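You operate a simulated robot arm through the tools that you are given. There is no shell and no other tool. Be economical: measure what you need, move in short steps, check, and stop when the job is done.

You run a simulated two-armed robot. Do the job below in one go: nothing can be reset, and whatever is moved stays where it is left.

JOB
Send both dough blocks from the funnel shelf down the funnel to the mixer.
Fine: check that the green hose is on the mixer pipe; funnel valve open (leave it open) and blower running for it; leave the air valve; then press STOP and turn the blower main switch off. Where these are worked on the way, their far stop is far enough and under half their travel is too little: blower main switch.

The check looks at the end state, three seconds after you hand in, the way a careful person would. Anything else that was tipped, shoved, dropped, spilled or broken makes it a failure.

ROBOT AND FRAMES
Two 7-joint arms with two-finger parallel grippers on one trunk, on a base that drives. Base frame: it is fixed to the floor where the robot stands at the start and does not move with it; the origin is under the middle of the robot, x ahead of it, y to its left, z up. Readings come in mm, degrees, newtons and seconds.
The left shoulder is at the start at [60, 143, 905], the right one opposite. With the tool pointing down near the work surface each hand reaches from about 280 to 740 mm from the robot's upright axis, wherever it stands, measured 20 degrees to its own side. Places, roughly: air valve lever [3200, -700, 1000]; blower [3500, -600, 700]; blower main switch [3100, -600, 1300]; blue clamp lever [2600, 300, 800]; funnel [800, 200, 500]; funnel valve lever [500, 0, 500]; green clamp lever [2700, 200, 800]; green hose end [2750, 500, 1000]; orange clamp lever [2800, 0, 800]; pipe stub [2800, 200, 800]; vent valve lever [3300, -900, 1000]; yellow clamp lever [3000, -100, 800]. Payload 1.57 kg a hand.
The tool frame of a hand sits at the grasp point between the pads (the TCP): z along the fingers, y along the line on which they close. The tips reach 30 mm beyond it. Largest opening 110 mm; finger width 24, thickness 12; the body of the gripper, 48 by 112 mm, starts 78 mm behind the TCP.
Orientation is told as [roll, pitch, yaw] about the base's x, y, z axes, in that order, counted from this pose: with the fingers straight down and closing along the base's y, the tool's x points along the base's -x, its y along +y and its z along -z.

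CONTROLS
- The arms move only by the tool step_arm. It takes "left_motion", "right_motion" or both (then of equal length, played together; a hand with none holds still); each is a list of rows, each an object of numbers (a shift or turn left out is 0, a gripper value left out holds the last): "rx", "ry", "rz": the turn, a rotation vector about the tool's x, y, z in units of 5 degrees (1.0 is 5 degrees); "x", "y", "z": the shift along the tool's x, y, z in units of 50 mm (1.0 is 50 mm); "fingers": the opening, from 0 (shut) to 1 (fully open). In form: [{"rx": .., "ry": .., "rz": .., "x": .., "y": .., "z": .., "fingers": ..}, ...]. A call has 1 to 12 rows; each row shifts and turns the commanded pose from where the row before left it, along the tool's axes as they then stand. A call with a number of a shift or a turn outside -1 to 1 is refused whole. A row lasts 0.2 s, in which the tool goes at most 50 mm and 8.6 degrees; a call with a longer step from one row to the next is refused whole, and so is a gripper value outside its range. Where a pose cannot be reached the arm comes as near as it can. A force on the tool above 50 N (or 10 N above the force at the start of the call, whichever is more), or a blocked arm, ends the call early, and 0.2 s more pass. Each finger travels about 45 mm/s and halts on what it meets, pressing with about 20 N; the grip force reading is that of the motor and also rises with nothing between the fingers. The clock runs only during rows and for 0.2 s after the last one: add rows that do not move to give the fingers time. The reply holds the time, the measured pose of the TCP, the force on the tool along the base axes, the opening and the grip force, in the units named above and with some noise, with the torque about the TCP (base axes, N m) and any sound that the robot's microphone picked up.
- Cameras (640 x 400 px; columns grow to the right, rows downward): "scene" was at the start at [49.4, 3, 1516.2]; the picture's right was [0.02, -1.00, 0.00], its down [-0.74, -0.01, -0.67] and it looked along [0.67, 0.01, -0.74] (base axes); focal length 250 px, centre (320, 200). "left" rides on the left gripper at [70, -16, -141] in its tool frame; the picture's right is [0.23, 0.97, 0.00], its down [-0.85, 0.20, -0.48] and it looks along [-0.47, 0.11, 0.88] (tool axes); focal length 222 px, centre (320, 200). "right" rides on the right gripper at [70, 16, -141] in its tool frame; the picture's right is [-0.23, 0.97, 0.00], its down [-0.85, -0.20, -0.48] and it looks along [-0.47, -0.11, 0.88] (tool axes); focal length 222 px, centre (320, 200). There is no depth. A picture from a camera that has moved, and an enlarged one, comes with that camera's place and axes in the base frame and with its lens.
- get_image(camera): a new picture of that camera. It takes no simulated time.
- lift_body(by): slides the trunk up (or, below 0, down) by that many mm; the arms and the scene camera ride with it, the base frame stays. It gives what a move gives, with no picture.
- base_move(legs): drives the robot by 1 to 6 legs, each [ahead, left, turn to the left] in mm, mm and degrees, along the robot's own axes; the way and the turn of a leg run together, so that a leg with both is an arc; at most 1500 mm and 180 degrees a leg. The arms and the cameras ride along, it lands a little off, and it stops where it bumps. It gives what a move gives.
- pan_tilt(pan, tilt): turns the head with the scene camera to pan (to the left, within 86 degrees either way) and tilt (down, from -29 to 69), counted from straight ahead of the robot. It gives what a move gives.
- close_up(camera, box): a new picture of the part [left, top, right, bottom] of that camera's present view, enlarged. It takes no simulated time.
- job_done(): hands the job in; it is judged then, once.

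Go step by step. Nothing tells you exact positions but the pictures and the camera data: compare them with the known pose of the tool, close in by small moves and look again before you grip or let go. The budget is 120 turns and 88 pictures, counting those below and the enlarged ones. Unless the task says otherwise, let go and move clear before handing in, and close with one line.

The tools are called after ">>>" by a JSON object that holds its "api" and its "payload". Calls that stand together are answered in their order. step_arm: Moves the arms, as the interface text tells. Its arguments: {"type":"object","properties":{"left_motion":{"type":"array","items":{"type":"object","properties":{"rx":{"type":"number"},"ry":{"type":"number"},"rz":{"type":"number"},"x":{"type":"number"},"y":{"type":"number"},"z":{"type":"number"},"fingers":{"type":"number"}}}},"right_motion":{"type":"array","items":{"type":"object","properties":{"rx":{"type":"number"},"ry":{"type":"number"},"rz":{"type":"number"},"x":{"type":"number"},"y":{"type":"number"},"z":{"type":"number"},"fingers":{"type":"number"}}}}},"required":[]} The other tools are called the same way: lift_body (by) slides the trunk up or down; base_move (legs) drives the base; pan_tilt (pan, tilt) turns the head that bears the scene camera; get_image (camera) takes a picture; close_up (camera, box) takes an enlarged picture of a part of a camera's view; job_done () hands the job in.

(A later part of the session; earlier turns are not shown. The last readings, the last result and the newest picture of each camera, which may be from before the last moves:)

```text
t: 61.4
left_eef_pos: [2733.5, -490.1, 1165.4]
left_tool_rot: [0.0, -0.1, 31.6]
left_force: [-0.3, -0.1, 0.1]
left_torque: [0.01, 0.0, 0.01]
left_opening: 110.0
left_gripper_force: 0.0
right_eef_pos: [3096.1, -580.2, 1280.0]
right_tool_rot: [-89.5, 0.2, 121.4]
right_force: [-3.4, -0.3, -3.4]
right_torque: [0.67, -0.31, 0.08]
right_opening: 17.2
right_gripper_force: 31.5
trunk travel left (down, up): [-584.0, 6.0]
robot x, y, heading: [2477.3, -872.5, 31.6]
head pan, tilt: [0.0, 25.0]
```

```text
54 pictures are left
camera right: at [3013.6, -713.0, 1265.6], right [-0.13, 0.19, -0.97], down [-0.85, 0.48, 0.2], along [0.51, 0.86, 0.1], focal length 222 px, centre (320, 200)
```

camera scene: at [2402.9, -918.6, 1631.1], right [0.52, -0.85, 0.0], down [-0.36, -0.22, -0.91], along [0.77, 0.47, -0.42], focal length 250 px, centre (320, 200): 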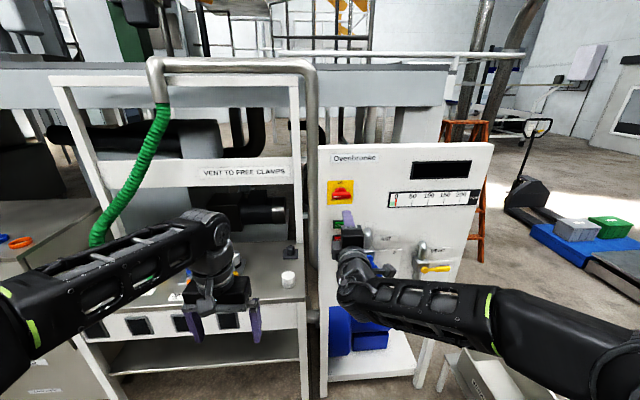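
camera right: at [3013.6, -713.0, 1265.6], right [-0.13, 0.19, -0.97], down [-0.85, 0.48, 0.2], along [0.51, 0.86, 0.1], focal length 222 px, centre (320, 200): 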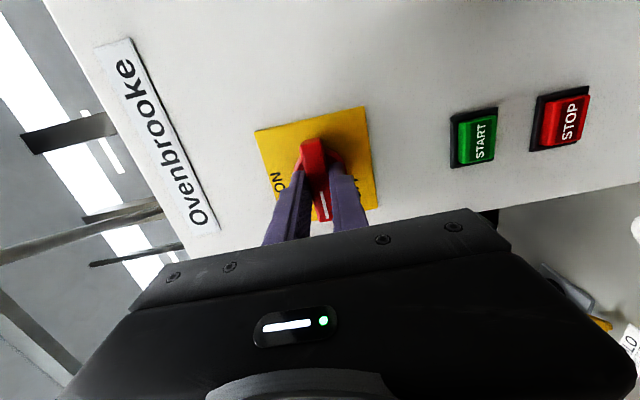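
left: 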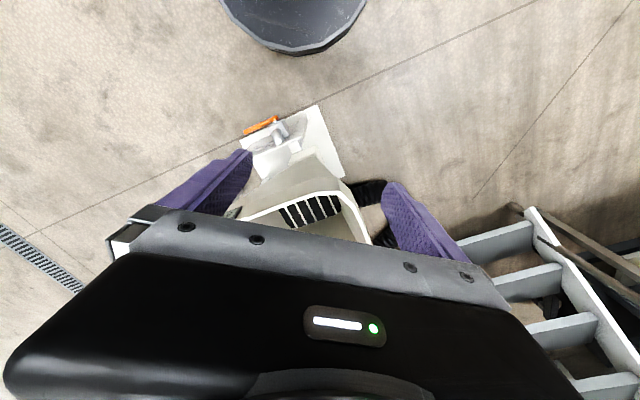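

Handle gripped (17 mm). Turning clockwise.

>>> {"api": "step_arm", "payload": {"right_motion": [{"rz": 1}, {"rz": 1}, {"rz": 1}, {"rz": 1}, {"rz": 1}, {"rz": 1}, {"rz": 1}, {"rz": 1}, {"rz": 1}]}}

>>> {"api": "step_arm", "payload": {"right_motion": [{"rz": 1}, {"rz": 1}, {"rz": 1}, {"rz": 1}, {"rz": 1}, {"rz": 1}, {"rz": 1}, {"rz": 1}, {"rz": 1}]}}

>>> {"api": "get_image", "payload": {"camera": "right"}}

```text
t: 63.4
left_eef_pos: [2734.1, -491.0, 1166.3]
left_tool_rot: [0.0, -0.2, 31.6]
left_force: [-0.7, 0.7, 0.2]
left_torque: [-0.01, -0.02, 0.0]
left_opening: 110.0
left_gripper_force: 0.0
right_eef_pos: [3098.2, -579.8, 1280.1]
right_tool_rot: [-89.2, -44.9, 120.9]
right_force: [-4.5, -8.9, -4.4]
right_torque: [-0.68, 0.92, 0.36]
right_opening: 17.6
right_gripper_force: 32.1
trunk travel left (down, up): [-584.0, 6.0]
robot x, y, heading: [2474.2, -872.6, 31.4]
head pan, tilt: [0.0, 25.0]
```

```text
t: 65.4
left_eef_pos: [2733.3, -491.2, 1165.2]
left_tool_rot: [0.0, -0.1, 31.6]
left_force: [0.2, -0.5, -0.2]
left_torque: [0.0, -0.02, 0.01]
left_opening: 110.1
left_gripper_force: 0.0
right_eef_pos: [3096.9, -579.8, 1280.9]
right_tool_rot: [-5.3, -89.2, 36.8]
right_force: [-9.5, -15.6, -12.3]
right_torque: [-0.53, 0.71, 0.77]
right_opening: 18.5
right_gripper_force: 32.8
trunk travel left (down, up): [-584.0, 6.0]
robot x, y, heading: [2474.9, -871.0, 31.9]
head pan, tilt: [0.0, 25.0]
```

```text
53 pictures are left
camera right: at [2967.9, -640.6, 1212.3], right [-0.51, 0.83, 0.23], down [-0.3, -0.41, 0.86], along [0.81, 0.37, 0.46], focal length 222 px, centre (320, 200)
```

right: 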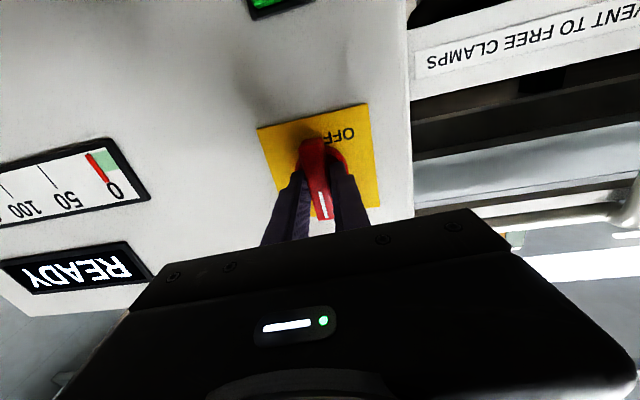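

The panel display reads READY, switch is ON. I let go, back off, close the fingers and go down in front of START (about z 1143).

>>> {"api": "step_arm", "payload": {"right_motion": [{"rz": 0.6}, {"fingers": 0.5}, {}, {"z": -0.7}, {"z": -0.7}, {"x": 0.9, "fingers": 0}, {"x": 0.9}, {"x": 0.94}, {}, {}]}}

>>> {"api": "get_image", "payload": {"camera": "right"}}

>>> {"api": "close_up", "payload": {"camera": "scene", "box": [270, 140, 430, 260]}}

```text
t: 67.6
left_eef_pos: [2734.3, -488.8, 1165.0]
left_tool_rot: [0.0, 0.0, 31.6]
left_force: [0.5, -0.4, 0.5]
left_torque: [-0.01, 0.0, 0.04]
left_opening: 110.0
left_gripper_force: 0.1
right_eef_pos: [3033.0, -611.3, 1143.5]
right_tool_rot: [77.3, -87.3, -45.8]
right_force: [0.0, -0.5, -0.3]
right_torque: [0.0, 0.01, -0.01]
right_opening: 0.0
right_gripper_force: 20.0
trunk travel left (down, up): [-584.0, 6.0]
robot x, y, heading: [2478.8, -872.6, 31.5]
head pan, tilt: [0.0, 25.0]
```

```text
52 pictures are left
camera right: at [2902.3, -667.8, 1076.5], right [-0.5, 0.82, 0.27], down [-0.27, -0.45, 0.85], along [0.82, 0.35, 0.45], focal length 222 px, centre (320, 200)
```

right: 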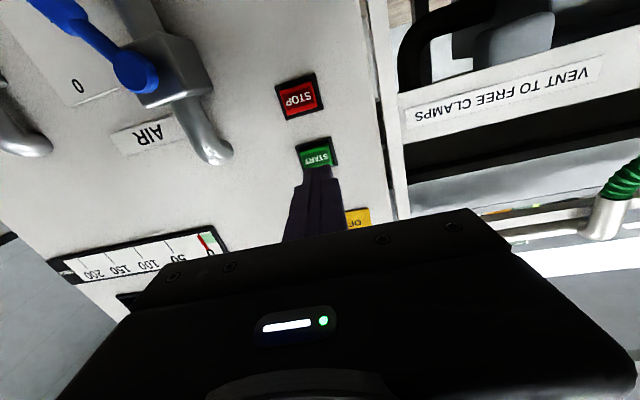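

```text
3.33 times, centred on (350, 200) of scene
camera zoom: at [2532.3, -839.1, 1631.1], right [0.52, -0.85, 0.0], down [-0.36, -0.22, -0.91], along [0.77, 0.47, -0.42], focal length 832 px, centre (220, 200)
```

zoom: 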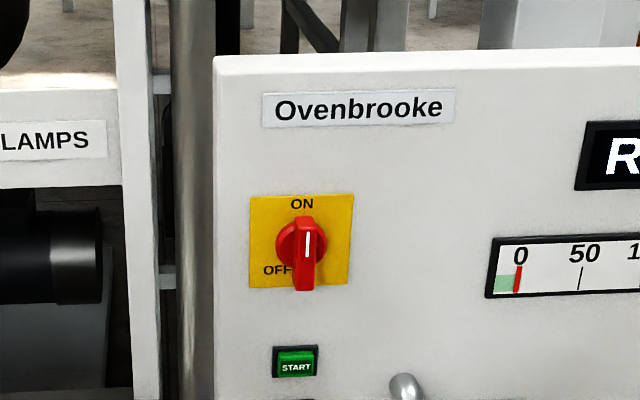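

START is straight ahead of the peg. Pressing in until a force appears.

>>> {"api": "step_arm", "payload": {"right_motion": [{"z": 0.8, "y": -0.05}, {"z": 0.7}, {"z": 0.15}, {"z": 0.1}, {"z": 0.1}]}}

>>> {"api": "get_image", "payload": {"camera": "right"}}

```text
t: 68.8
left_eef_pos: [2730.1, -495.5, 1167.7]
left_tool_rot: [0.1, -0.3, 31.5]
left_force: [0.2, -0.3, -0.2]
left_torque: [-0.01, 0.01, 0.0]
left_opening: 110.3
left_gripper_force: 0.0
right_eef_pos: [3104.5, -570.5, 1142.5]
right_tool_rot: [75.7, -87.1, -44.2]
right_force: [-29.4, -28.2, 6.2]
right_torque: [0.27, -0.31, 0.07]
right_opening: 0.0
right_gripper_force: 20.1
trunk travel left (down, up): [-584.0, 6.0]
robot x, y, heading: [2480.4, -876.8, 31.6]
head pan, tilt: [0.0, 25.0]
heard: click
stopped in row 5 (right hand): the force on the tool passed its limit at 55 N (the readings are from after the stop); the commanded pose is now the measured one
```

```text
50 pictures are left
camera right: at [2973.1, -628.6, 1075.3], right [-0.5, 0.82, 0.27], down [-0.27, -0.45, 0.85], along [0.82, 0.35, 0.45], focal length 222 px, centre (320, 200)
```

right: 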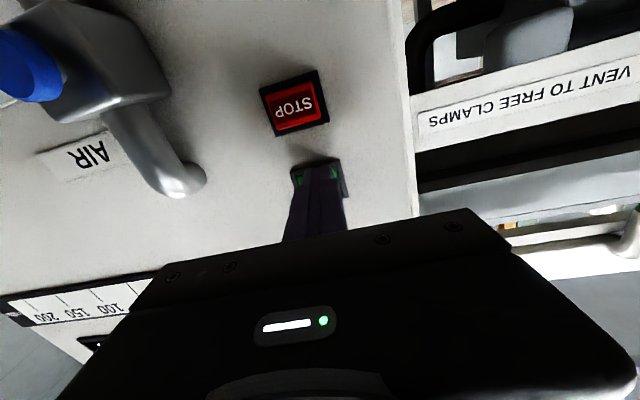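

Click heard. I back off and read the display.

>>> {"api": "step_arm", "payload": {"right_motion": [{"z": -1}, {"z": -1}, {"z": -0.4}]}}

>>> {"api": "get_image", "payload": {"camera": "scene"}}

>>> {"api": "close_up", "payload": {"camera": "scene", "box": [300, 130, 500, 255]}}

```text
t: 69.6
left_eef_pos: [2734.1, -490.8, 1166.0]
left_tool_rot: [-0.1, 0.0, 31.5]
left_force: [0.3, -0.1, 0.5]
left_torque: [-0.01, -0.01, 0.02]
left_opening: 109.9
left_gripper_force: 0.1
right_eef_pos: [3007.2, -631.0, 1139.7]
right_tool_rot: [68.8, -87.1, -37.3]
right_force: [-0.4, -0.2, 0.7]
right_torque: [-0.01, 0.0, -0.02]
right_opening: 0.0
right_gripper_force: 19.6
trunk travel left (down, up): [-584.0, 6.0]
robot x, y, heading: [2480.1, -874.1, 31.4]
head pan, tilt: [0.0, 25.0]
```

```text
49 pictures are left
camera scene: at [2531.1, -840.0, 1631.1], right [0.52, -0.85, 0.0], down [-0.36, -0.22, -0.91], along [0.77, 0.47, -0.42], focal length 250 px, centre (320, 200)
```

scene: 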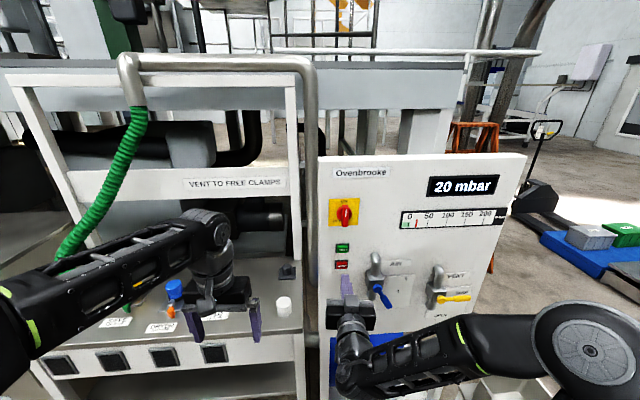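

```text
3.20 times, centred on (400, 192) of scene
camera zoom: at [2531.1, -840.0, 1631.1], right [0.52, -0.85, 0.0], down [-0.36, -0.22, -0.91], along [0.77, 0.47, -0.42], focal length 799 px, centre (64, 224)
```

zoom: 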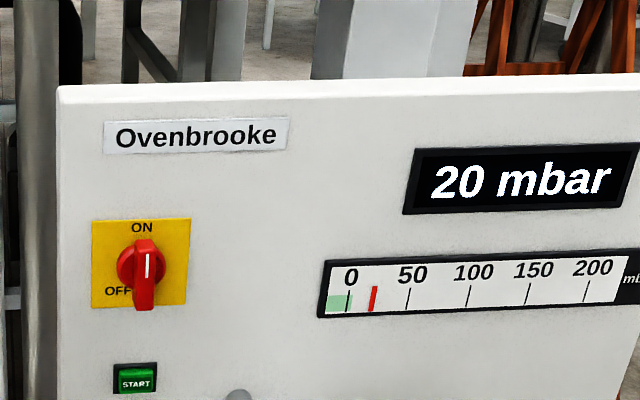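

The blower runs (20 mbar). I back away from the panel, turn the right hand down again, and drive back to the funnel.

>>> {"api": "base_move", "payload": {"legs": [[-400, 0, 0]]}}

>>> {"api": "step_arm", "payload": {"right_motion": [{"ry": 1}, {"ry": 1}, {"ry": 1}, {"ry": 1}, {"ry": 1}, {"ry": 1}, {"ry": 1}, {"ry": 1}, {"ry": 1}]}}

>>> {"api": "step_arm", "payload": {"right_motion": [{"ry": 1}, {"ry": 1}, {"ry": 1}, {"ry": 1}, {"ry": 1}, {"ry": 1}, {"ry": 1}, {"ry": 1}, {"ry": 1}]}}

>>> {"api": "base_move", "payload": {"legs": [[-1015, 0, 0], [0, 1365, 0]]}}

>>> {"api": "pan_tilt", "payload": {"pan": 0, "tilt": 50}}

>>> {"api": "get_image", "payload": {"camera": "scene"}}

```text
t: 72.1
left_eef_pos: [2387.8, -700.2, 1165.3]
left_tool_rot: [0.0, -0.1, 32.0]
left_force: [0.2, 0.2, 0.0]
left_torque: [0.03, -0.04, -0.04]
left_opening: 110.1
left_gripper_force: 0.2
right_eef_pos: [2662.5, -839.2, 1139.5]
right_tool_rot: [69.5, -87.1, -37.6]
right_force: [-0.4, -0.3, 0.6]
right_torque: [0.01, 0.01, 0.01]
right_opening: 0.1
right_gripper_force: 19.7
trunk travel left (down, up): [-584.0, 6.0]
robot x, y, heading: [2138.4, -1085.8, 32.1]
head pan, tilt: [0.0, 25.0]
```

```text
t: 74.1
left_eef_pos: [2388.4, -700.3, 1166.7]
left_tool_rot: [0.0, 0.0, 31.9]
left_force: [-0.1, 0.1, -0.5]
left_torque: [-0.03, 0.03, 0.01]
left_opening: 110.0
left_gripper_force: 0.0
right_eef_pos: [2663.8, -839.0, 1139.4]
right_tool_rot: [3.8, -43.8, 29.2]
right_force: [0.2, -0.1, -0.4]
right_torque: [-0.01, 0.01, 0.01]
right_opening: 0.1
right_gripper_force: 19.8
trunk travel left (down, up): [-584.0, 6.0]
robot x, y, heading: [2136.3, -1085.5, 31.8]
head pan, tilt: [0.0, 25.0]
```

```text
t: 76.1
left_eef_pos: [2389.4, -701.2, 1165.1]
left_tool_rot: [0.0, -0.1, 32.0]
left_force: [0.2, 0.6, -0.2]
left_torque: [-0.01, 0.0, 0.02]
left_opening: 110.1
left_gripper_force: 0.1
right_eef_pos: [2663.0, -838.8, 1139.9]
right_tool_rot: [2.8, -3.8, 31.7]
right_force: [0.3, 0.3, 0.4]
right_torque: [-0.03, 0.01, -0.04]
right_opening: 0.0
right_gripper_force: 19.6
right hand out of reach, approached as far as the arm can: row 9
trunk travel left (down, up): [-584.0, 6.0]
robot x, y, heading: [2138.1, -1083.1, 32.1]
head pan, tilt: [0.0, 25.0]
```

```text
t: 87.8
left_eef_pos: [845.4, -62.5, 1166.4]
left_tool_rot: [0.0, -0.1, 29.1]
left_force: [-0.3, -0.1, -0.1]
left_torque: [0.0, 0.0, 0.01]
left_opening: 110.1
left_gripper_force: 0.1
right_eef_pos: [1112.7, -213.7, 1138.7]
right_tool_rot: [2.7, -4.0, 29.0]
right_force: [0.4, 0.1, 0.5]
right_torque: [-0.01, -0.02, -0.01]
right_opening: 0.2
right_gripper_force: 20.1
trunk travel left (down, up): [-584.0, 6.0]
robot x, y, heading: [570.1, -436.9, 29.1]
head pan, tilt: [0.0, 25.0]
```

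```text
t: 88.7
left_eef_pos: [844.2, -62.2, 1166.6]
left_tool_rot: [0.0, 0.0, 29.1]
left_force: [0.2, -0.2, 0.1]
left_torque: [0.01, 0.01, -0.02]
left_opening: 110.2
left_gripper_force: 0.0
right_eef_pos: [1114.0, -214.8, 1138.9]
right_tool_rot: [2.7, -4.1, 29.0]
right_force: [0.2, -0.2, 0.2]
right_torque: [-0.02, -0.05, -0.04]
right_opening: 0.2
right_gripper_force: 19.7
trunk travel left (down, up): [-584.0, 6.0]
robot x, y, heading: [571.7, -437.0, 29.2]
head pan, tilt: [0.0, 50.0]
```

```text
47 pictures are left
camera scene: at [614.7, -410.8, 1593.7], right [0.49, -0.87, 0.0], down [-0.67, -0.37, -0.64], along [0.56, 0.31, -0.77], focal length 250 px, centre (320, 200)
```

scene: 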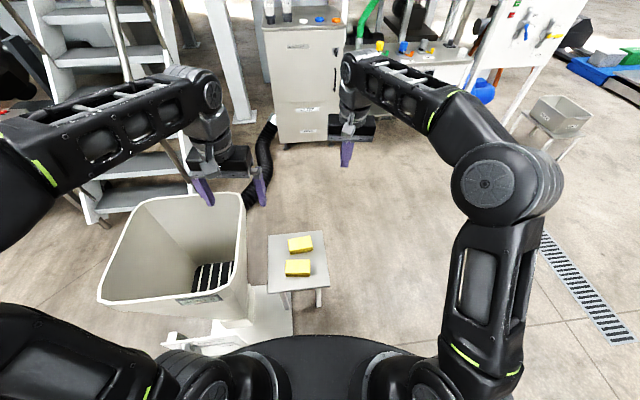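

I'm back with the blocks at about (1060, -65) and (957, -118), z≈635 top. Zooming in for size and orientation.

>>> {"api": "close_up", "payload": {"camera": "scene", "box": [250, 220, 346, 310]}}

>>> {"api": "get_image", "payload": {"camera": "left"}}

```text
4.44 times, centred on (298, 265) of scene
camera zoom: at [614.7, -410.8, 1593.7], right [0.49, -0.87, 0.0], down [-0.67, -0.37, -0.64], along [0.56, 0.31, -0.77], focal length 1110 px, centre (418, -89)
```

zoom: 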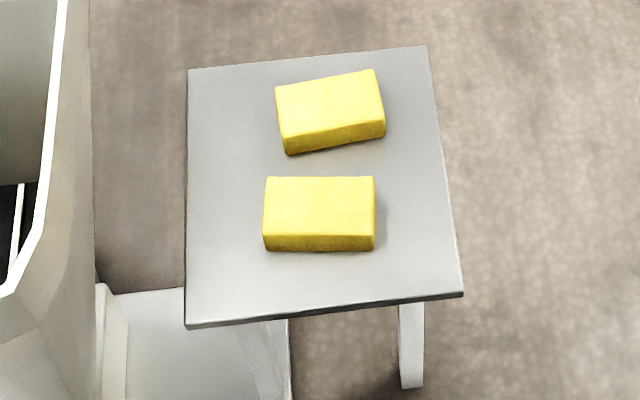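

```text
45 pictures are left
camera left: at [792.3, -110.0, 1305.4], right [-0.67, 0.74, 0.0], down [0.65, 0.59, 0.48], along [0.35, 0.32, -0.88], focal length 222 px, centre (320, 200)
```

left: 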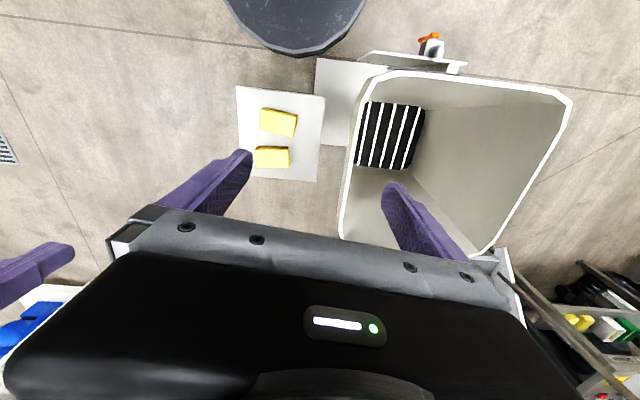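

Blocks are about 100×57 mm with long axis across my view. I move the right arm aside, and the left hand above the nearer block, turned 90° to grip the short side.

>>> {"api": "step_arm", "payload": {"right_motion": [{"y": -1}, {"y": -1}, {"y": -1}, {"y": -1}, {"x": 1}, {"x": 1}], "left_motion": [{"fingers": 0.8}, {"x": -0.7}, {"x": -0.7}, {"y": -0.7}, {"y": -0.7}, {"y": -0.7}]}}

>>> {"api": "step_arm", "payload": {"left_motion": [{"rz": 1}, {"rz": 1}, {"rz": 1}, {"rz": 1}, {"rz": 1}, {"rz": 1}, {"rz": 1}, {"rz": 1}, {"rz": 1}]}}

>>> {"api": "step_arm", "payload": {"left_motion": [{"rz": 1}, {"rz": 1}, {"rz": 1}, {"rz": 1}, {"rz": 1}, {"rz": 1}, {"rz": 1}, {"rz": 1}, {"rz": 1}]}}

>>> {"api": "lift_body", "payload": {"by": -280}}

>>> {"api": "get_image", "payload": {"camera": "left"}}

>>> {"api": "get_image", "payload": {"camera": "scene"}}

```text
t: 90.1
left_eef_pos: [956.8, -121.6, 1167.4]
left_tool_rot: [0.1, -0.1, 29.1]
left_force: [-0.3, -0.6, 1.1]
left_torque: [0.04, -0.03, 0.02]
left_opening: 88.0
left_gripper_force: 0.1
right_eef_pos: [1122.6, -439.8, 1122.4]
right_tool_rot: [2.8, -3.9, 28.9]
right_force: [-0.2, -0.5, 0.2]
right_torque: [0.04, -0.02, 0.04]
right_opening: 0.1
right_gripper_force: 20.3
trunk travel left (down, up): [-584.0, 6.0]
robot x, y, heading: [575.4, -436.6, 29.1]
head pan, tilt: [0.0, 50.0]
```

```text
t: 92.1
left_eef_pos: [956.8, -120.3, 1165.7]
left_tool_rot: [0.0, 0.0, -15.9]
left_force: [0.8, -0.7, 0.3]
left_torque: [0.0, -0.01, -0.02]
left_opening: 88.0
left_gripper_force: 0.0
right_eef_pos: [1123.4, -438.6, 1121.8]
right_tool_rot: [2.7, -4.1, 28.9]
right_force: [0.8, 0.1, 1.1]
right_torque: [-0.01, 0.01, -0.02]
right_opening: 0.3
right_gripper_force: 20.2
trunk travel left (down, up): [-584.0, 6.0]
robot x, y, heading: [572.1, -432.7, 28.9]
head pan, tilt: [0.0, 50.0]
```

```text
t: 94.1
left_eef_pos: [957.5, -121.0, 1165.9]
left_tool_rot: [0.1, 0.0, -61.0]
left_force: [-0.1, -0.3, 0.3]
left_torque: [-0.01, 0.02, 0.01]
left_opening: 88.3
left_gripper_force: 0.1
right_eef_pos: [1123.6, -438.4, 1123.3]
right_tool_rot: [2.7, -4.0, 28.8]
right_force: [-0.5, -0.1, 0.8]
right_torque: [-0.01, 0.02, 0.0]
right_opening: 0.1
right_gripper_force: 20.3
trunk travel left (down, up): [-584.0, 6.0]
robot x, y, heading: [571.1, -436.8, 28.8]
head pan, tilt: [0.0, 50.0]
```

```text
t: 97.0
left_eef_pos: [956.4, -120.7, 885.1]
left_tool_rot: [0.1, 0.0, -60.9]
left_force: [0.0, 0.7, -0.2]
left_torque: [-0.03, 0.05, 0.02]
left_opening: 87.8
left_gripper_force: 0.0
right_eef_pos: [1124.1, -438.0, 842.5]
right_tool_rot: [2.7, -3.9, 28.8]
right_force: [0.2, -0.6, 0.2]
right_torque: [-0.02, 0.01, -0.01]
right_opening: 0.2
right_gripper_force: 20.5
trunk travel left (down, up): [-304.0, 286.0]
robot x, y, heading: [574.2, -435.6, 29.3]
head pan, tilt: [0.0, 50.0]
```

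```text
44 pictures are left
camera left: at [909.7, -66.7, 1025.4], right [0.74, 0.67, 0.0], down [0.59, -0.65, 0.48], along [0.32, -0.35, -0.88], focal length 222 px, centre (320, 200)
```

left: 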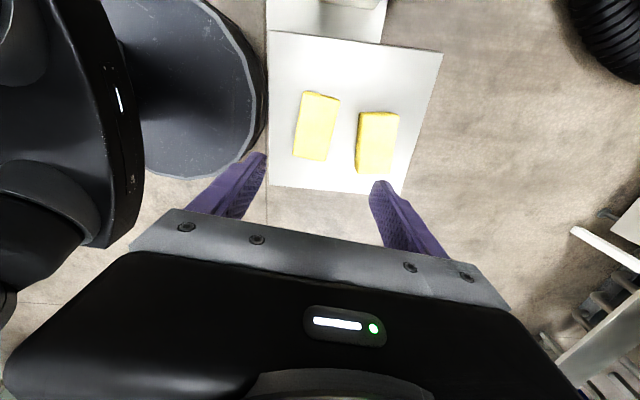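

```text
43 pictures are left
camera scene: at [614.6, -410.9, 1313.7], right [0.49, -0.87, 0.0], down [-0.67, -0.37, -0.64], along [0.56, 0.31, -0.77], focal length 250 px, centre (320, 200)
```

scene: 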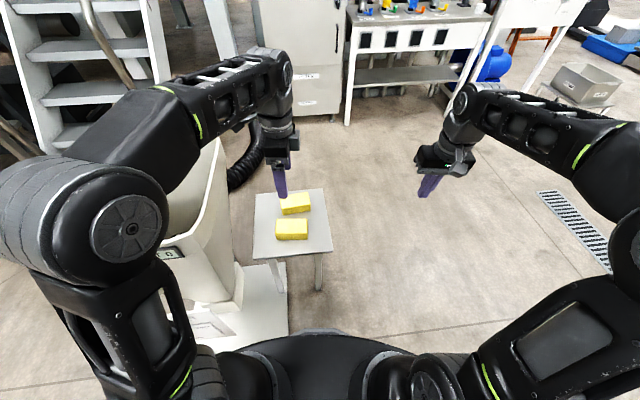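

I need a better height estimate for the blocks; enlarging.

>>> {"api": "close_up", "payload": {"camera": "scene", "box": [242, 180, 342, 264]}}

```text
4.76 times, centred on (292, 222) of scene
camera zoom: at [614.6, -410.9, 1313.7], right [0.49, -0.87, 0.0], down [-0.67, -0.37, -0.64], along [0.56, 0.31, -0.77], focal length 1189 px, centre (453, 95)
```

zoom: 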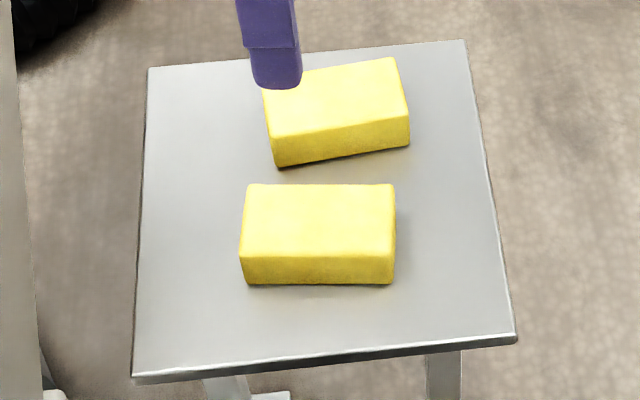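

Top of the near block ≈ z 682, shelf ≈ 647, centre ≈ (945, -124). Adjust 12 mm back and descend partway.

>>> {"api": "step_arm", "payload": {"left_motion": [{"y": -0.25, "fingers": 0.73}, {"z": 0.8}, {"z": 0.8}, {"z": 0.8}]}}

>>> {"api": "get_image", "payload": {"camera": "left"}}

>>> {"api": "close_up", "payload": {"camera": "scene", "box": [242, 180, 342, 264]}}

```text
t: 98.0
left_eef_pos: [946.2, -125.7, 766.1]
left_tool_rot: [0.1, 0.0, -60.9]
left_force: [-0.1, -0.3, -0.3]
left_torque: [0.02, -0.02, 0.0]
left_opening: 80.4
left_gripper_force: 0.2
right_eef_pos: [1123.7, -438.1, 842.3]
right_tool_rot: [2.7, -4.0, 28.7]
right_force: [-0.2, 0.3, -0.1]
right_torque: [-0.01, 0.0, 0.01]
right_opening: 0.2
right_gripper_force: 20.1
trunk travel left (down, up): [-304.0, 286.0]
robot x, y, heading: [571.9, -433.6, 29.0]
head pan, tilt: [0.0, 50.0]
```

```text
41 pictures are left
camera left: at [898.8, -72.1, 905.5], right [0.74, 0.67, 0.0], down [0.59, -0.65, 0.48], along [0.32, -0.35, -0.88], focal length 222 px, centre (320, 200)
```

left: 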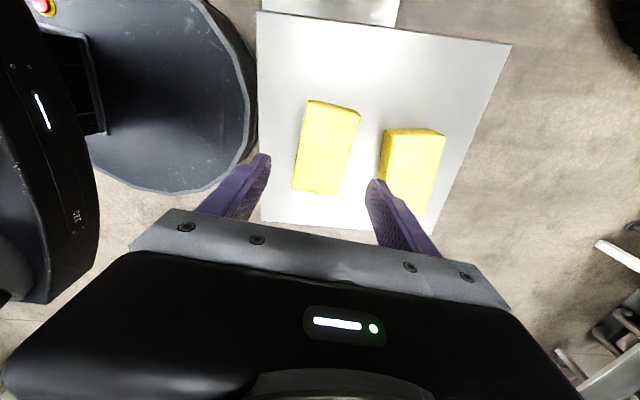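

```text
4.76 times, centred on (292, 222) of scene
camera zoom: at [614.7, -410.8, 1313.7], right [0.49, -0.87, 0.0], down [-0.67, -0.37, -0.64], along [0.56, 0.31, -0.77], focal length 1189 px, centre (453, 95)
```

zoom: 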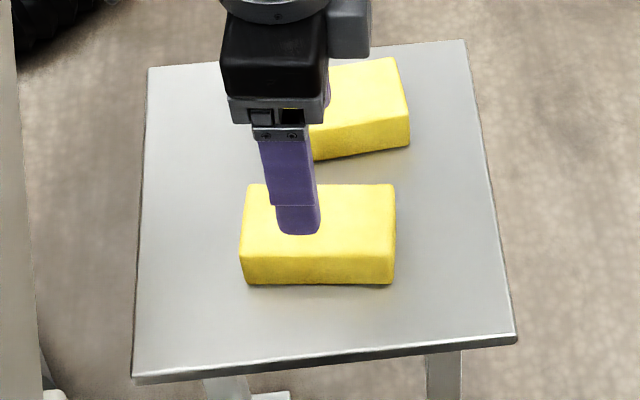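

Offsets small: shift 6 mm ahead, lower to just above block height and look again.

>>> {"api": "step_arm", "payload": {"left_motion": [{"y": 0.13, "x": 0.1}, {"z": 0.5}, {"z": 0.4}]}}

>>> {"api": "get_image", "payload": {"camera": "left"}}

>>> {"api": "close_up", "payload": {"camera": "scene", "box": [242, 180, 342, 264]}}

```text
t: 98.8
left_eef_pos: [951.2, -117.8, 719.3]
left_tool_rot: [0.2, 0.1, -60.9]
left_force: [0.4, 0.0, 0.9]
left_torque: [0.0, -0.03, 0.01]
left_opening: 80.0
left_gripper_force: 0.1
right_eef_pos: [1123.2, -438.8, 842.7]
right_tool_rot: [2.7, -3.9, 28.9]
right_force: [0.1, -1.0, -0.5]
right_torque: [0.01, -0.01, 0.0]
right_opening: 0.1
right_gripper_force: 20.7
trunk travel left (down, up): [-304.0, 286.0]
robot x, y, heading: [571.4, -435.1, 28.9]
head pan, tilt: [0.0, 50.0]
```

```text
39 pictures are left
camera left: at [902.7, -63.4, 859.9], right [0.74, 0.67, 0.0], down [0.59, -0.65, 0.48], along [0.32, -0.35, -0.88], focal length 222 px, centre (320, 200)
```

left: 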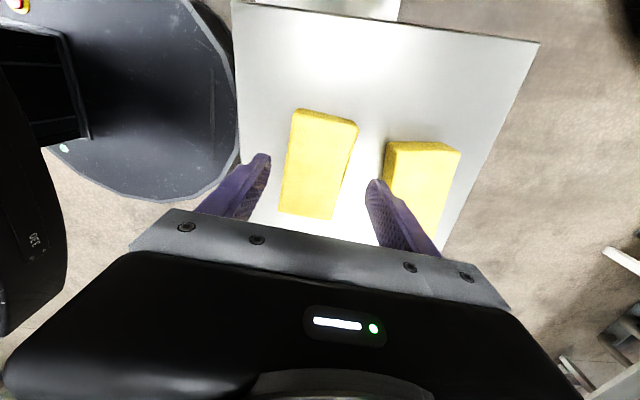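

```text
4.76 times, centred on (292, 222) of scene
camera zoom: at [614.8, -410.8, 1313.7], right [0.49, -0.87, 0.0], down [-0.67, -0.37, -0.64], along [0.56, 0.31, -0.77], focal length 1189 px, centre (453, 95)
```

zoom: 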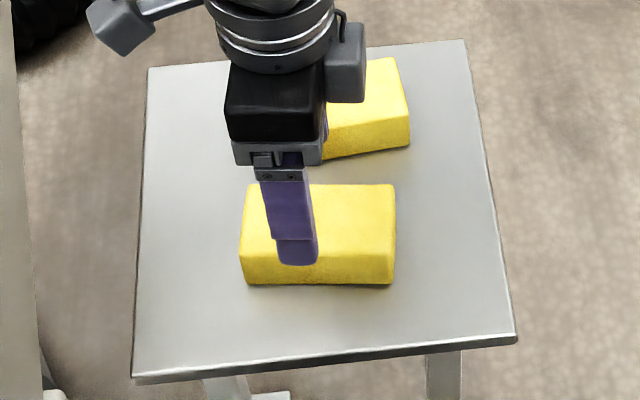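

Centred well. Descend 35 mm gently and check force.

>>> {"api": "step_arm", "payload": {"left_motion": [{"z": 0.3}, {"z": 0.2}, {"z": 0.2}]}}

>>> {"api": "get_image", "payload": {"camera": "left"}}

>>> {"api": "close_up", "payload": {"camera": "scene", "box": [242, 180, 342, 264]}}

```text
t: 99.5
left_eef_pos: [950.0, -117.3, 685.1]
left_tool_rot: [0.1, 0.0, -60.8]
left_force: [0.6, -1.0, 0.2]
left_torque: [0.02, 0.02, -0.03]
left_opening: 80.6
left_gripper_force: 0.0
right_eef_pos: [1122.8, -439.0, 842.1]
right_tool_rot: [2.7, -4.0, 28.8]
right_force: [-1.4, 0.9, 0.1]
right_torque: [0.03, 0.01, 0.01]
right_opening: 0.0
right_gripper_force: 19.6
trunk travel left (down, up): [-304.0, 286.0]
robot x, y, heading: [574.4, -434.1, 29.3]
head pan, tilt: [0.0, 50.0]
```

```text
37 pictures are left
camera left: at [902.2, -63.1, 825.2], right [0.74, 0.67, 0.0], down [0.59, -0.65, 0.48], along [0.32, -0.35, -0.88], focal length 222 px, centre (320, 200)
```

left: 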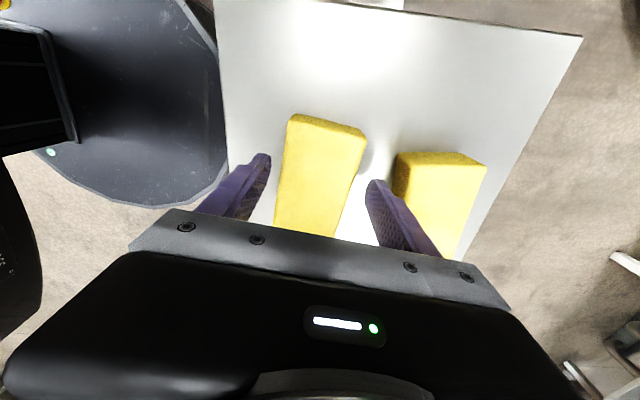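

```text
4.76 times, centred on (292, 222) of scene
camera zoom: at [614.7, -410.9, 1313.7], right [0.49, -0.87, 0.0], down [-0.67, -0.37, -0.64], along [0.56, 0.31, -0.77], focal length 1189 px, centre (453, 95)
```

zoom: 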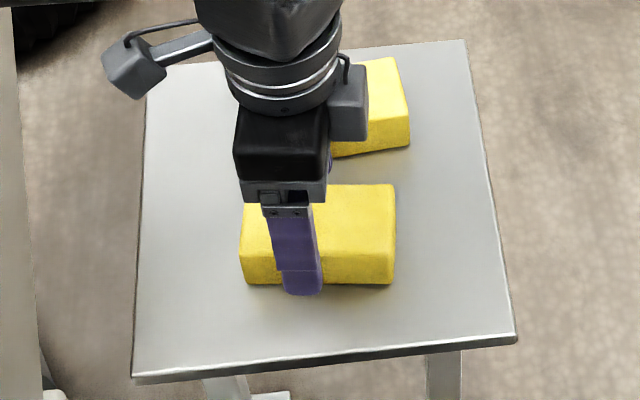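

The fingers straddle the block, no contact. 7 mm deeper and close.

>>> {"api": "step_arm", "payload": {"left_motion": [{"z": 0.14}, {"fingers": 0}, {}, {}, {}, {}]}}

>>> {"api": "step_arm", "payload": {"left_motion": [{"z": -0.4}, {"z": -0.6}, {"z": -1}, {"z": -1}]}}

>>> {"api": "get_image", "payload": {"camera": "scene"}}

```text
t: 101.0
left_eef_pos: [950.6, -118.1, 678.5]
left_tool_rot: [0.1, 0.0, -60.8]
left_force: [0.0, -0.3, -0.2]
left_torque: [-0.03, 0.0, -0.02]
left_opening: 57.4
left_gripper_force: 19.8
right_eef_pos: [1124.5, -437.3, 842.3]
right_tool_rot: [2.6, -4.0, 28.9]
right_force: [-0.4, 0.3, 0.1]
right_torque: [0.0, -0.01, 0.0]
right_opening: 0.0
right_gripper_force: 20.0
trunk travel left (down, up): [-304.0, 286.0]
robot x, y, heading: [571.5, -437.5, 29.0]
head pan, tilt: [0.0, 50.0]
```

```text
t: 102.0
left_eef_pos: [948.7, -118.7, 830.4]
left_tool_rot: [0.0, 0.0, -60.9]
left_force: [-0.3, 0.6, -2.7]
left_torque: [0.03, -0.02, 0.03]
left_opening: 57.5
left_gripper_force: 20.2
right_eef_pos: [1123.4, -439.2, 842.7]
right_tool_rot: [2.7, -4.0, 28.8]
right_force: [0.4, 0.3, 0.5]
right_torque: [0.02, -0.02, 0.02]
right_opening: 0.1
right_gripper_force: 20.0
trunk travel left (down, up): [-304.0, 286.0]
robot x, y, heading: [572.1, -436.9, 28.7]
head pan, tilt: [0.0, 50.0]
```

```text
35 pictures are left
camera scene: at [614.7, -410.9, 1313.6], right [0.49, -0.87, 0.0], down [-0.67, -0.37, -0.64], along [0.56, 0.31, -0.77], focal length 250 px, centre (320, 200)
```

scene: 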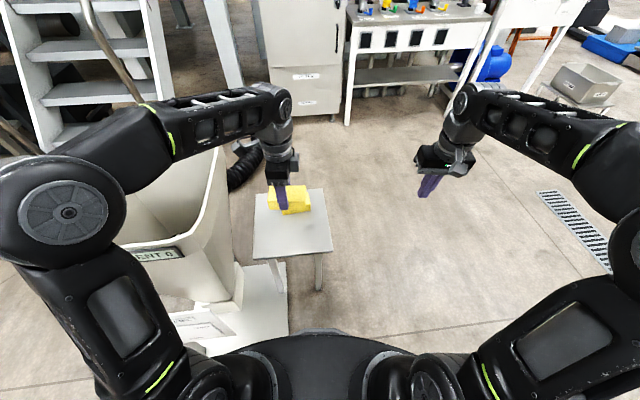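

Block held and lifted. Raise the trunk, then turn left 33° so the hand lines up with the funnel mouth (centre ≈ (770, 218), rim z ≈ 850).

>>> {"api": "lift_body", "payload": {"by": 210}}

>>> {"api": "base_move", "payload": {"legs": [[0, 0, 33]]}}

>>> {"api": "get_image", "payload": {"camera": "scene"}}

```text
t: 104.2
left_eef_pos: [950.0, -119.9, 1038.9]
left_tool_rot: [-0.1, 0.0, -60.9]
left_force: [-0.1, 0.3, -2.3]
left_torque: [0.04, 0.03, -0.01]
left_opening: 57.8
left_gripper_force: 19.9
right_eef_pos: [1123.2, -438.7, 1052.4]
right_tool_rot: [2.8, -3.9, 28.9]
right_force: [-0.7, 0.2, 0.5]
right_torque: [-0.02, 0.0, 0.02]
right_opening: 0.3
right_gripper_force: 20.5
trunk travel left (down, up): [-514.0, 76.0]
robot x, y, heading: [571.7, -438.6, 29.2]
head pan, tilt: [0.0, 50.0]
```

```text
t: 106.2
left_eef_pos: [717.5, 34.6, 1039.1]
left_tool_rot: [0.0, 0.0, -28.0]
left_force: [-0.4, 0.1, -2.5]
left_torque: [-0.01, 0.01, -0.01]
left_opening: 57.5
left_gripper_force: 20.0
right_eef_pos: [1036.7, -139.4, 1052.9]
right_tool_rot: [2.6, -3.9, 61.8]
right_force: [-0.4, -0.5, -0.6]
right_torque: [-0.04, 0.0, -0.03]
right_opening: 0.0
right_gripper_force: 19.8
trunk travel left (down, up): [-514.0, 76.0]
robot x, y, heading: [571.7, -436.9, 62.1]
head pan, tilt: [0.0, 50.0]
```

```text
34 pictures are left
camera scene: at [595.5, -391.8, 1523.6], right [0.88, -0.47, 0.0], down [-0.36, -0.68, -0.64], along [0.3, 0.57, -0.77], focal length 250 px, centre (320, 200)
```

scene: 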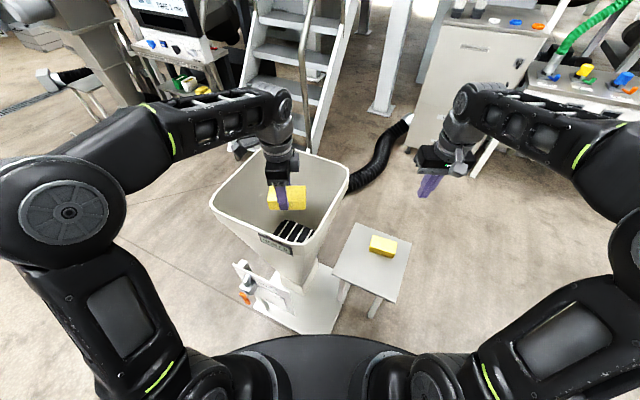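

Funnel mouth centre ≈ (758, 208). Move the block over it and lower it into the mouth.

>>> {"api": "step_arm", "payload": {"left_motion": [{"y": 0.9}, {"y": 0.9}, {"y": 0.9}, {"y": 0.8}, {"x": 0.85}, {"z": 0.9}, {"z": 0.9}, {"z": 0.9}, {"z": 0.6}]}}

>>> {"api": "get_image", "payload": {"camera": "left"}}

>>> {"api": "get_image", "payload": {"camera": "scene"}}

```text
t: 108.2
left_eef_pos: [730.3, 142.4, 876.0]
left_tool_rot: [0.0, 0.0, -28.0]
left_force: [1.2, 0.3, -2.7]
left_torque: [0.01, 0.04, 0.04]
left_opening: 57.5
left_gripper_force: 19.7
left hand out of reach, approached as far as the arm can: row 3, 4
right_eef_pos: [1037.1, -138.8, 1052.0]
right_tool_rot: [2.8, -3.9, 61.6]
right_force: [0.4, -0.1, 1.1]
right_torque: [-0.02, 0.01, 0.01]
right_opening: 0.1
right_gripper_force: 20.2
trunk travel left (down, up): [-514.0, 76.0]
robot x, y, heading: [573.9, -433.0, 62.0]
head pan, tilt: [0.0, 50.0]
```

```text
33 pictures are left
camera left: at [661.4, 162.3, 1015.0], right [0.26, 0.97, 0.0], down [0.85, -0.23, 0.48], along [0.46, -0.12, -0.88], focal length 222 px, centre (320, 200)
```

left: 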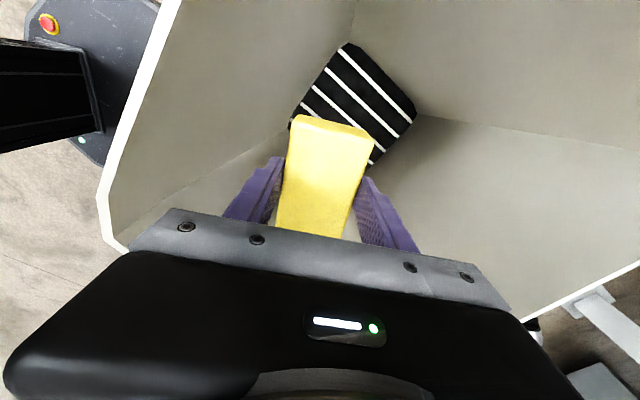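

```text
32 pictures are left
camera scene: at [595.7, -391.6, 1523.7], right [0.88, -0.47, 0.0], down [-0.36, -0.68, -0.64], along [0.3, 0.57, -0.77], focal length 250 px, centre (320, 200)
```

scene: 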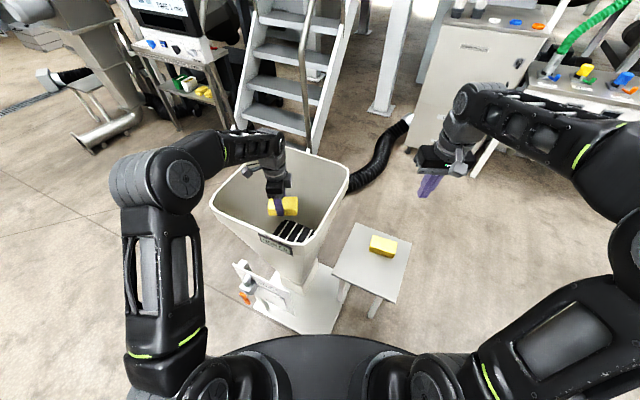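

The block is inside the mouth over the throat. Lower a little and let go.

>>> {"api": "step_arm", "payload": {"left_motion": [{"z": 0.6}, {"z": 0.4}, {"fingers": 0.8}, {}, {}, {}, {}, {}, {}]}}

>>> {"api": "get_image", "payload": {"camera": "left"}}

>>> {"api": "close_up", "payload": {"camera": "scene", "box": [200, 140, 360, 260]}}

```text
t: 110.2
left_eef_pos: [731.0, 141.8, 825.6]
left_tool_rot: [0.1, 0.1, -28.0]
left_force: [0.6, -0.5, -0.1]
left_torque: [0.01, 0.0, -0.02]
left_opening: 88.0
left_gripper_force: 0.0
right_eef_pos: [1037.0, -138.3, 1051.7]
right_tool_rot: [2.7, -4.0, 61.7]
right_force: [0.0, 0.1, 0.0]
right_torque: [0.02, -0.06, -0.03]
right_opening: 0.1
right_gripper_force: 19.7
trunk travel left (down, up): [-514.0, 76.0]
robot x, y, heading: [573.0, -434.7, 62.3]
head pan, tilt: [0.0, 50.0]
```

```text
31 pictures are left
camera left: at [661.9, 161.8, 965.6], right [0.26, 0.97, 0.0], down [0.85, -0.23, 0.48], along [0.46, -0.12, -0.88], focal length 222 px, centre (320, 200)
```

left: 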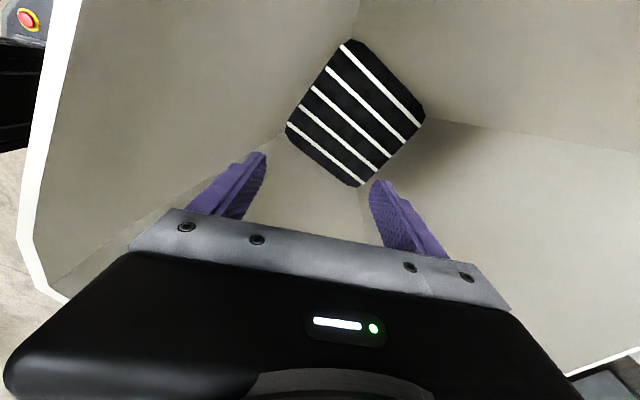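

```text
3.33 times, centred on (280, 200) of scene
camera zoom: at [595.7, -392.2, 1523.6], right [0.88, -0.47, 0.0], down [-0.36, -0.68, -0.64], along [0.3, 0.57, -0.77], focal length 832 px, centre (453, 200)
```

zoom: 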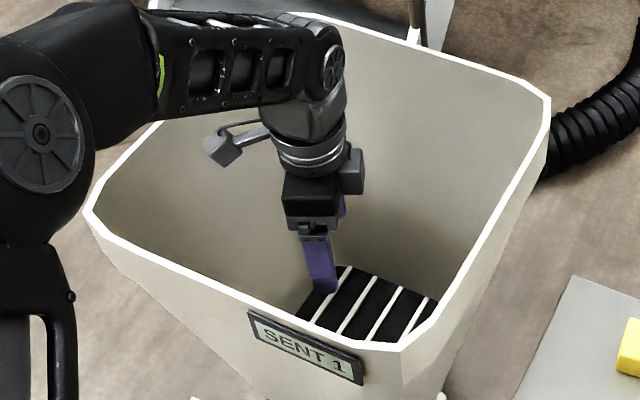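

SENT 1 — the first block went through. Raise the hand, turn back right 33° and line up on the second block (≈(1041, -76), rotated about 10°).

>>> {"api": "step_arm", "payload": {"left_motion": [{"z": -1}, {"z": -1}, {"z": -1}, {"z": -1}]}}

>>> {"api": "base_move", "payload": {"legs": [[0, 0, -33]]}}

>>> {"api": "step_arm", "payload": {"left_motion": [{"rz": -1, "fingers": 0.73}, {"rz": -1}, {"rz": -0.1}]}}

>>> {"api": "lift_body", "payload": {"by": -210}}

>>> {"api": "get_image", "payload": {"camera": "left"}}

>>> {"api": "close_up", "payload": {"camera": "scene", "box": [242, 160, 362, 260]}}

```text
t: 111.2
left_eef_pos: [732.0, 142.7, 1026.5]
left_tool_rot: [0.0, 0.0, -28.0]
left_force: [-0.2, -0.3, 0.5]
left_torque: [-0.01, -0.03, 0.01]
left_opening: 88.0
left_gripper_force: 0.1
right_eef_pos: [1037.6, -139.3, 1052.0]
right_tool_rot: [2.6, -4.1, 61.7]
right_force: [0.2, 0.7, -0.1]
right_torque: [-0.02, -0.03, -0.01]
right_opening: 0.0
right_gripper_force: 19.8
trunk travel left (down, up): [-514.0, 76.0]
robot x, y, heading: [575.3, -432.5, 62.0]
head pan, tilt: [0.0, 50.0]
```

```text
t: 113.2
left_eef_pos: [1024.7, -39.8, 1024.9]
left_tool_rot: [0.1, 0.0, -61.4]
left_force: [1.0, 0.3, 0.5]
left_torque: [0.03, -0.03, 0.0]
left_opening: 88.0
left_gripper_force: 0.1
right_eef_pos: [1124.2, -443.0, 1052.4]
right_tool_rot: [2.9, -4.0, 28.4]
right_force: [-0.1, -0.7, -0.5]
right_torque: [0.01, 0.01, 0.0]
right_opening: 0.2
right_gripper_force: 20.3
trunk travel left (down, up): [-514.0, 76.0]
robot x, y, heading: [571.8, -433.0, 28.6]
head pan, tilt: [0.0, 50.0]
```

```text
t: 114.0
left_eef_pos: [1023.4, -38.5, 1025.7]
left_tool_rot: [0.1, 0.1, -50.8]
left_force: [0.0, 0.0, 0.2]
left_torque: [0.02, -0.02, -0.02]
left_opening: 80.1
left_gripper_force: 0.1
right_eef_pos: [1124.3, -443.3, 1053.1]
right_tool_rot: [2.6, -4.0, 28.4]
right_force: [0.1, 0.4, 0.2]
right_torque: [0.02, -0.04, 0.0]
right_opening: 0.1
right_gripper_force: 19.4
trunk travel left (down, up): [-514.0, 76.0]
robot x, y, heading: [569.9, -435.6, 28.6]
head pan, tilt: [0.0, 50.0]
```

```text
t: 116.2
left_eef_pos: [1023.0, -40.1, 814.4]
left_tool_rot: [0.0, 0.0, -51.0]
left_force: [1.0, 0.5, 0.4]
left_torque: [-0.04, 0.01, 0.02]
left_opening: 80.3
left_gripper_force: 0.1
right_eef_pos: [1123.0, -444.0, 842.9]
right_tool_rot: [2.6, -4.0, 28.3]
right_force: [-0.5, -0.2, -0.4]
right_torque: [0.0, -0.02, -0.02]
right_opening: 0.2
right_gripper_force: 20.1
trunk travel left (down, up): [-304.0, 286.0]
robot x, y, heading: [569.9, -435.1, 28.4]
head pan, tilt: [0.0, 50.0]
```

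```text
29 pictures are left
camera left: at [967.0, 5.1, 955.0], right [0.61, 0.79, 0.0], down [0.69, -0.54, 0.48], along [0.38, -0.29, -0.88], focal length 222 px, centre (320, 200)
```

left: 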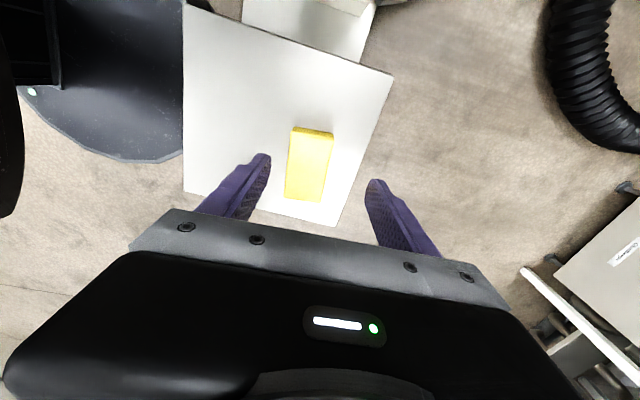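

```text
4.00 times, centred on (302, 210) of scene
camera zoom: at [614.8, -411.3, 1313.7], right [0.48, -0.88, 0.0], down [-0.67, -0.37, -0.64], along [0.56, 0.31, -0.77], focal length 998 px, centre (392, 160)
```

zoom: 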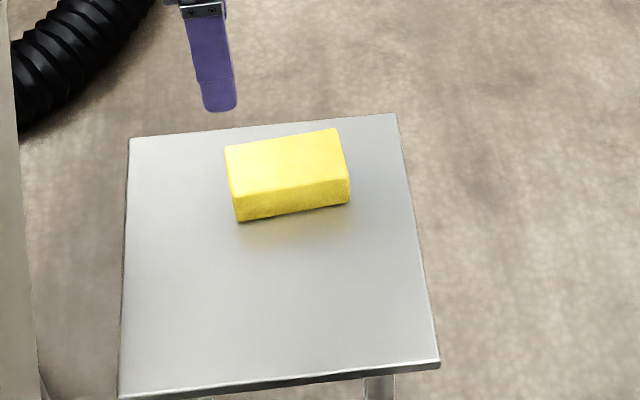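

Offset computed: 31 mm along the long axis, 7 mm across. Adjust and descend partway.

>>> {"api": "step_arm", "payload": {"left_motion": [{"x": -0.64, "y": -0.16}, {"rz": -0.6}, {"z": 0.9}, {"z": 0.9}]}}

>>> {"api": "get_image", "payload": {"camera": "left"}}

>>> {"api": "close_up", "payload": {"camera": "scene", "box": [242, 160, 362, 260]}}

```text
t: 117.2
left_eef_pos: [1038.9, -71.0, 724.9]
left_tool_rot: [0.1, 0.0, -48.0]
left_force: [0.0, 0.1, 0.4]
left_torque: [0.01, 0.0, -0.01]
left_opening: 80.4
left_gripper_force: 0.0
right_eef_pos: [1124.0, -443.2, 842.7]
right_tool_rot: [2.7, -4.0, 28.5]
right_force: [-0.6, -0.7, -0.2]
right_torque: [0.01, -0.02, -0.03]
right_opening: 0.3
right_gripper_force: 19.7
trunk travel left (down, up): [-304.0, 286.0]
robot x, y, heading: [572.6, -433.9, 28.6]
head pan, tilt: [0.0, 50.0]
```

```text
27 pictures are left
camera left: at [980.2, -28.8, 864.1], right [0.57, 0.82, 0.0], down [0.72, -0.5, 0.48], along [0.39, -0.27, -0.88], focal length 222 px, centre (320, 200)
```

left: 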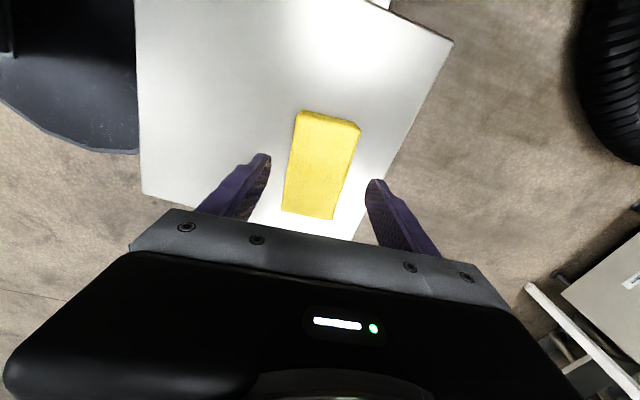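

```text
4.00 times, centred on (302, 210) of scene
camera zoom: at [615.2, -411.1, 1313.7], right [0.48, -0.88, 0.0], down [-0.67, -0.37, -0.64], along [0.56, 0.31, -0.77], focal length 998 px, centre (392, 160)
```

zoom: 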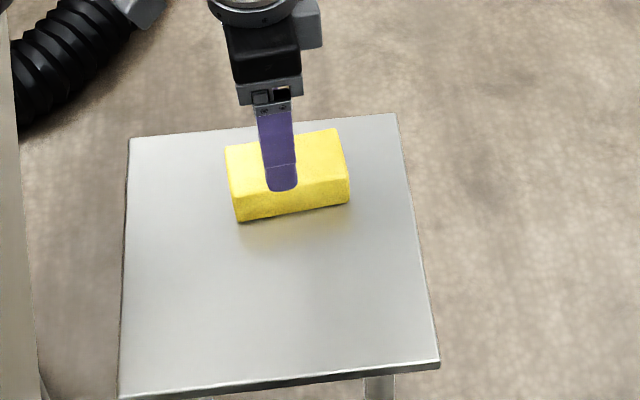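

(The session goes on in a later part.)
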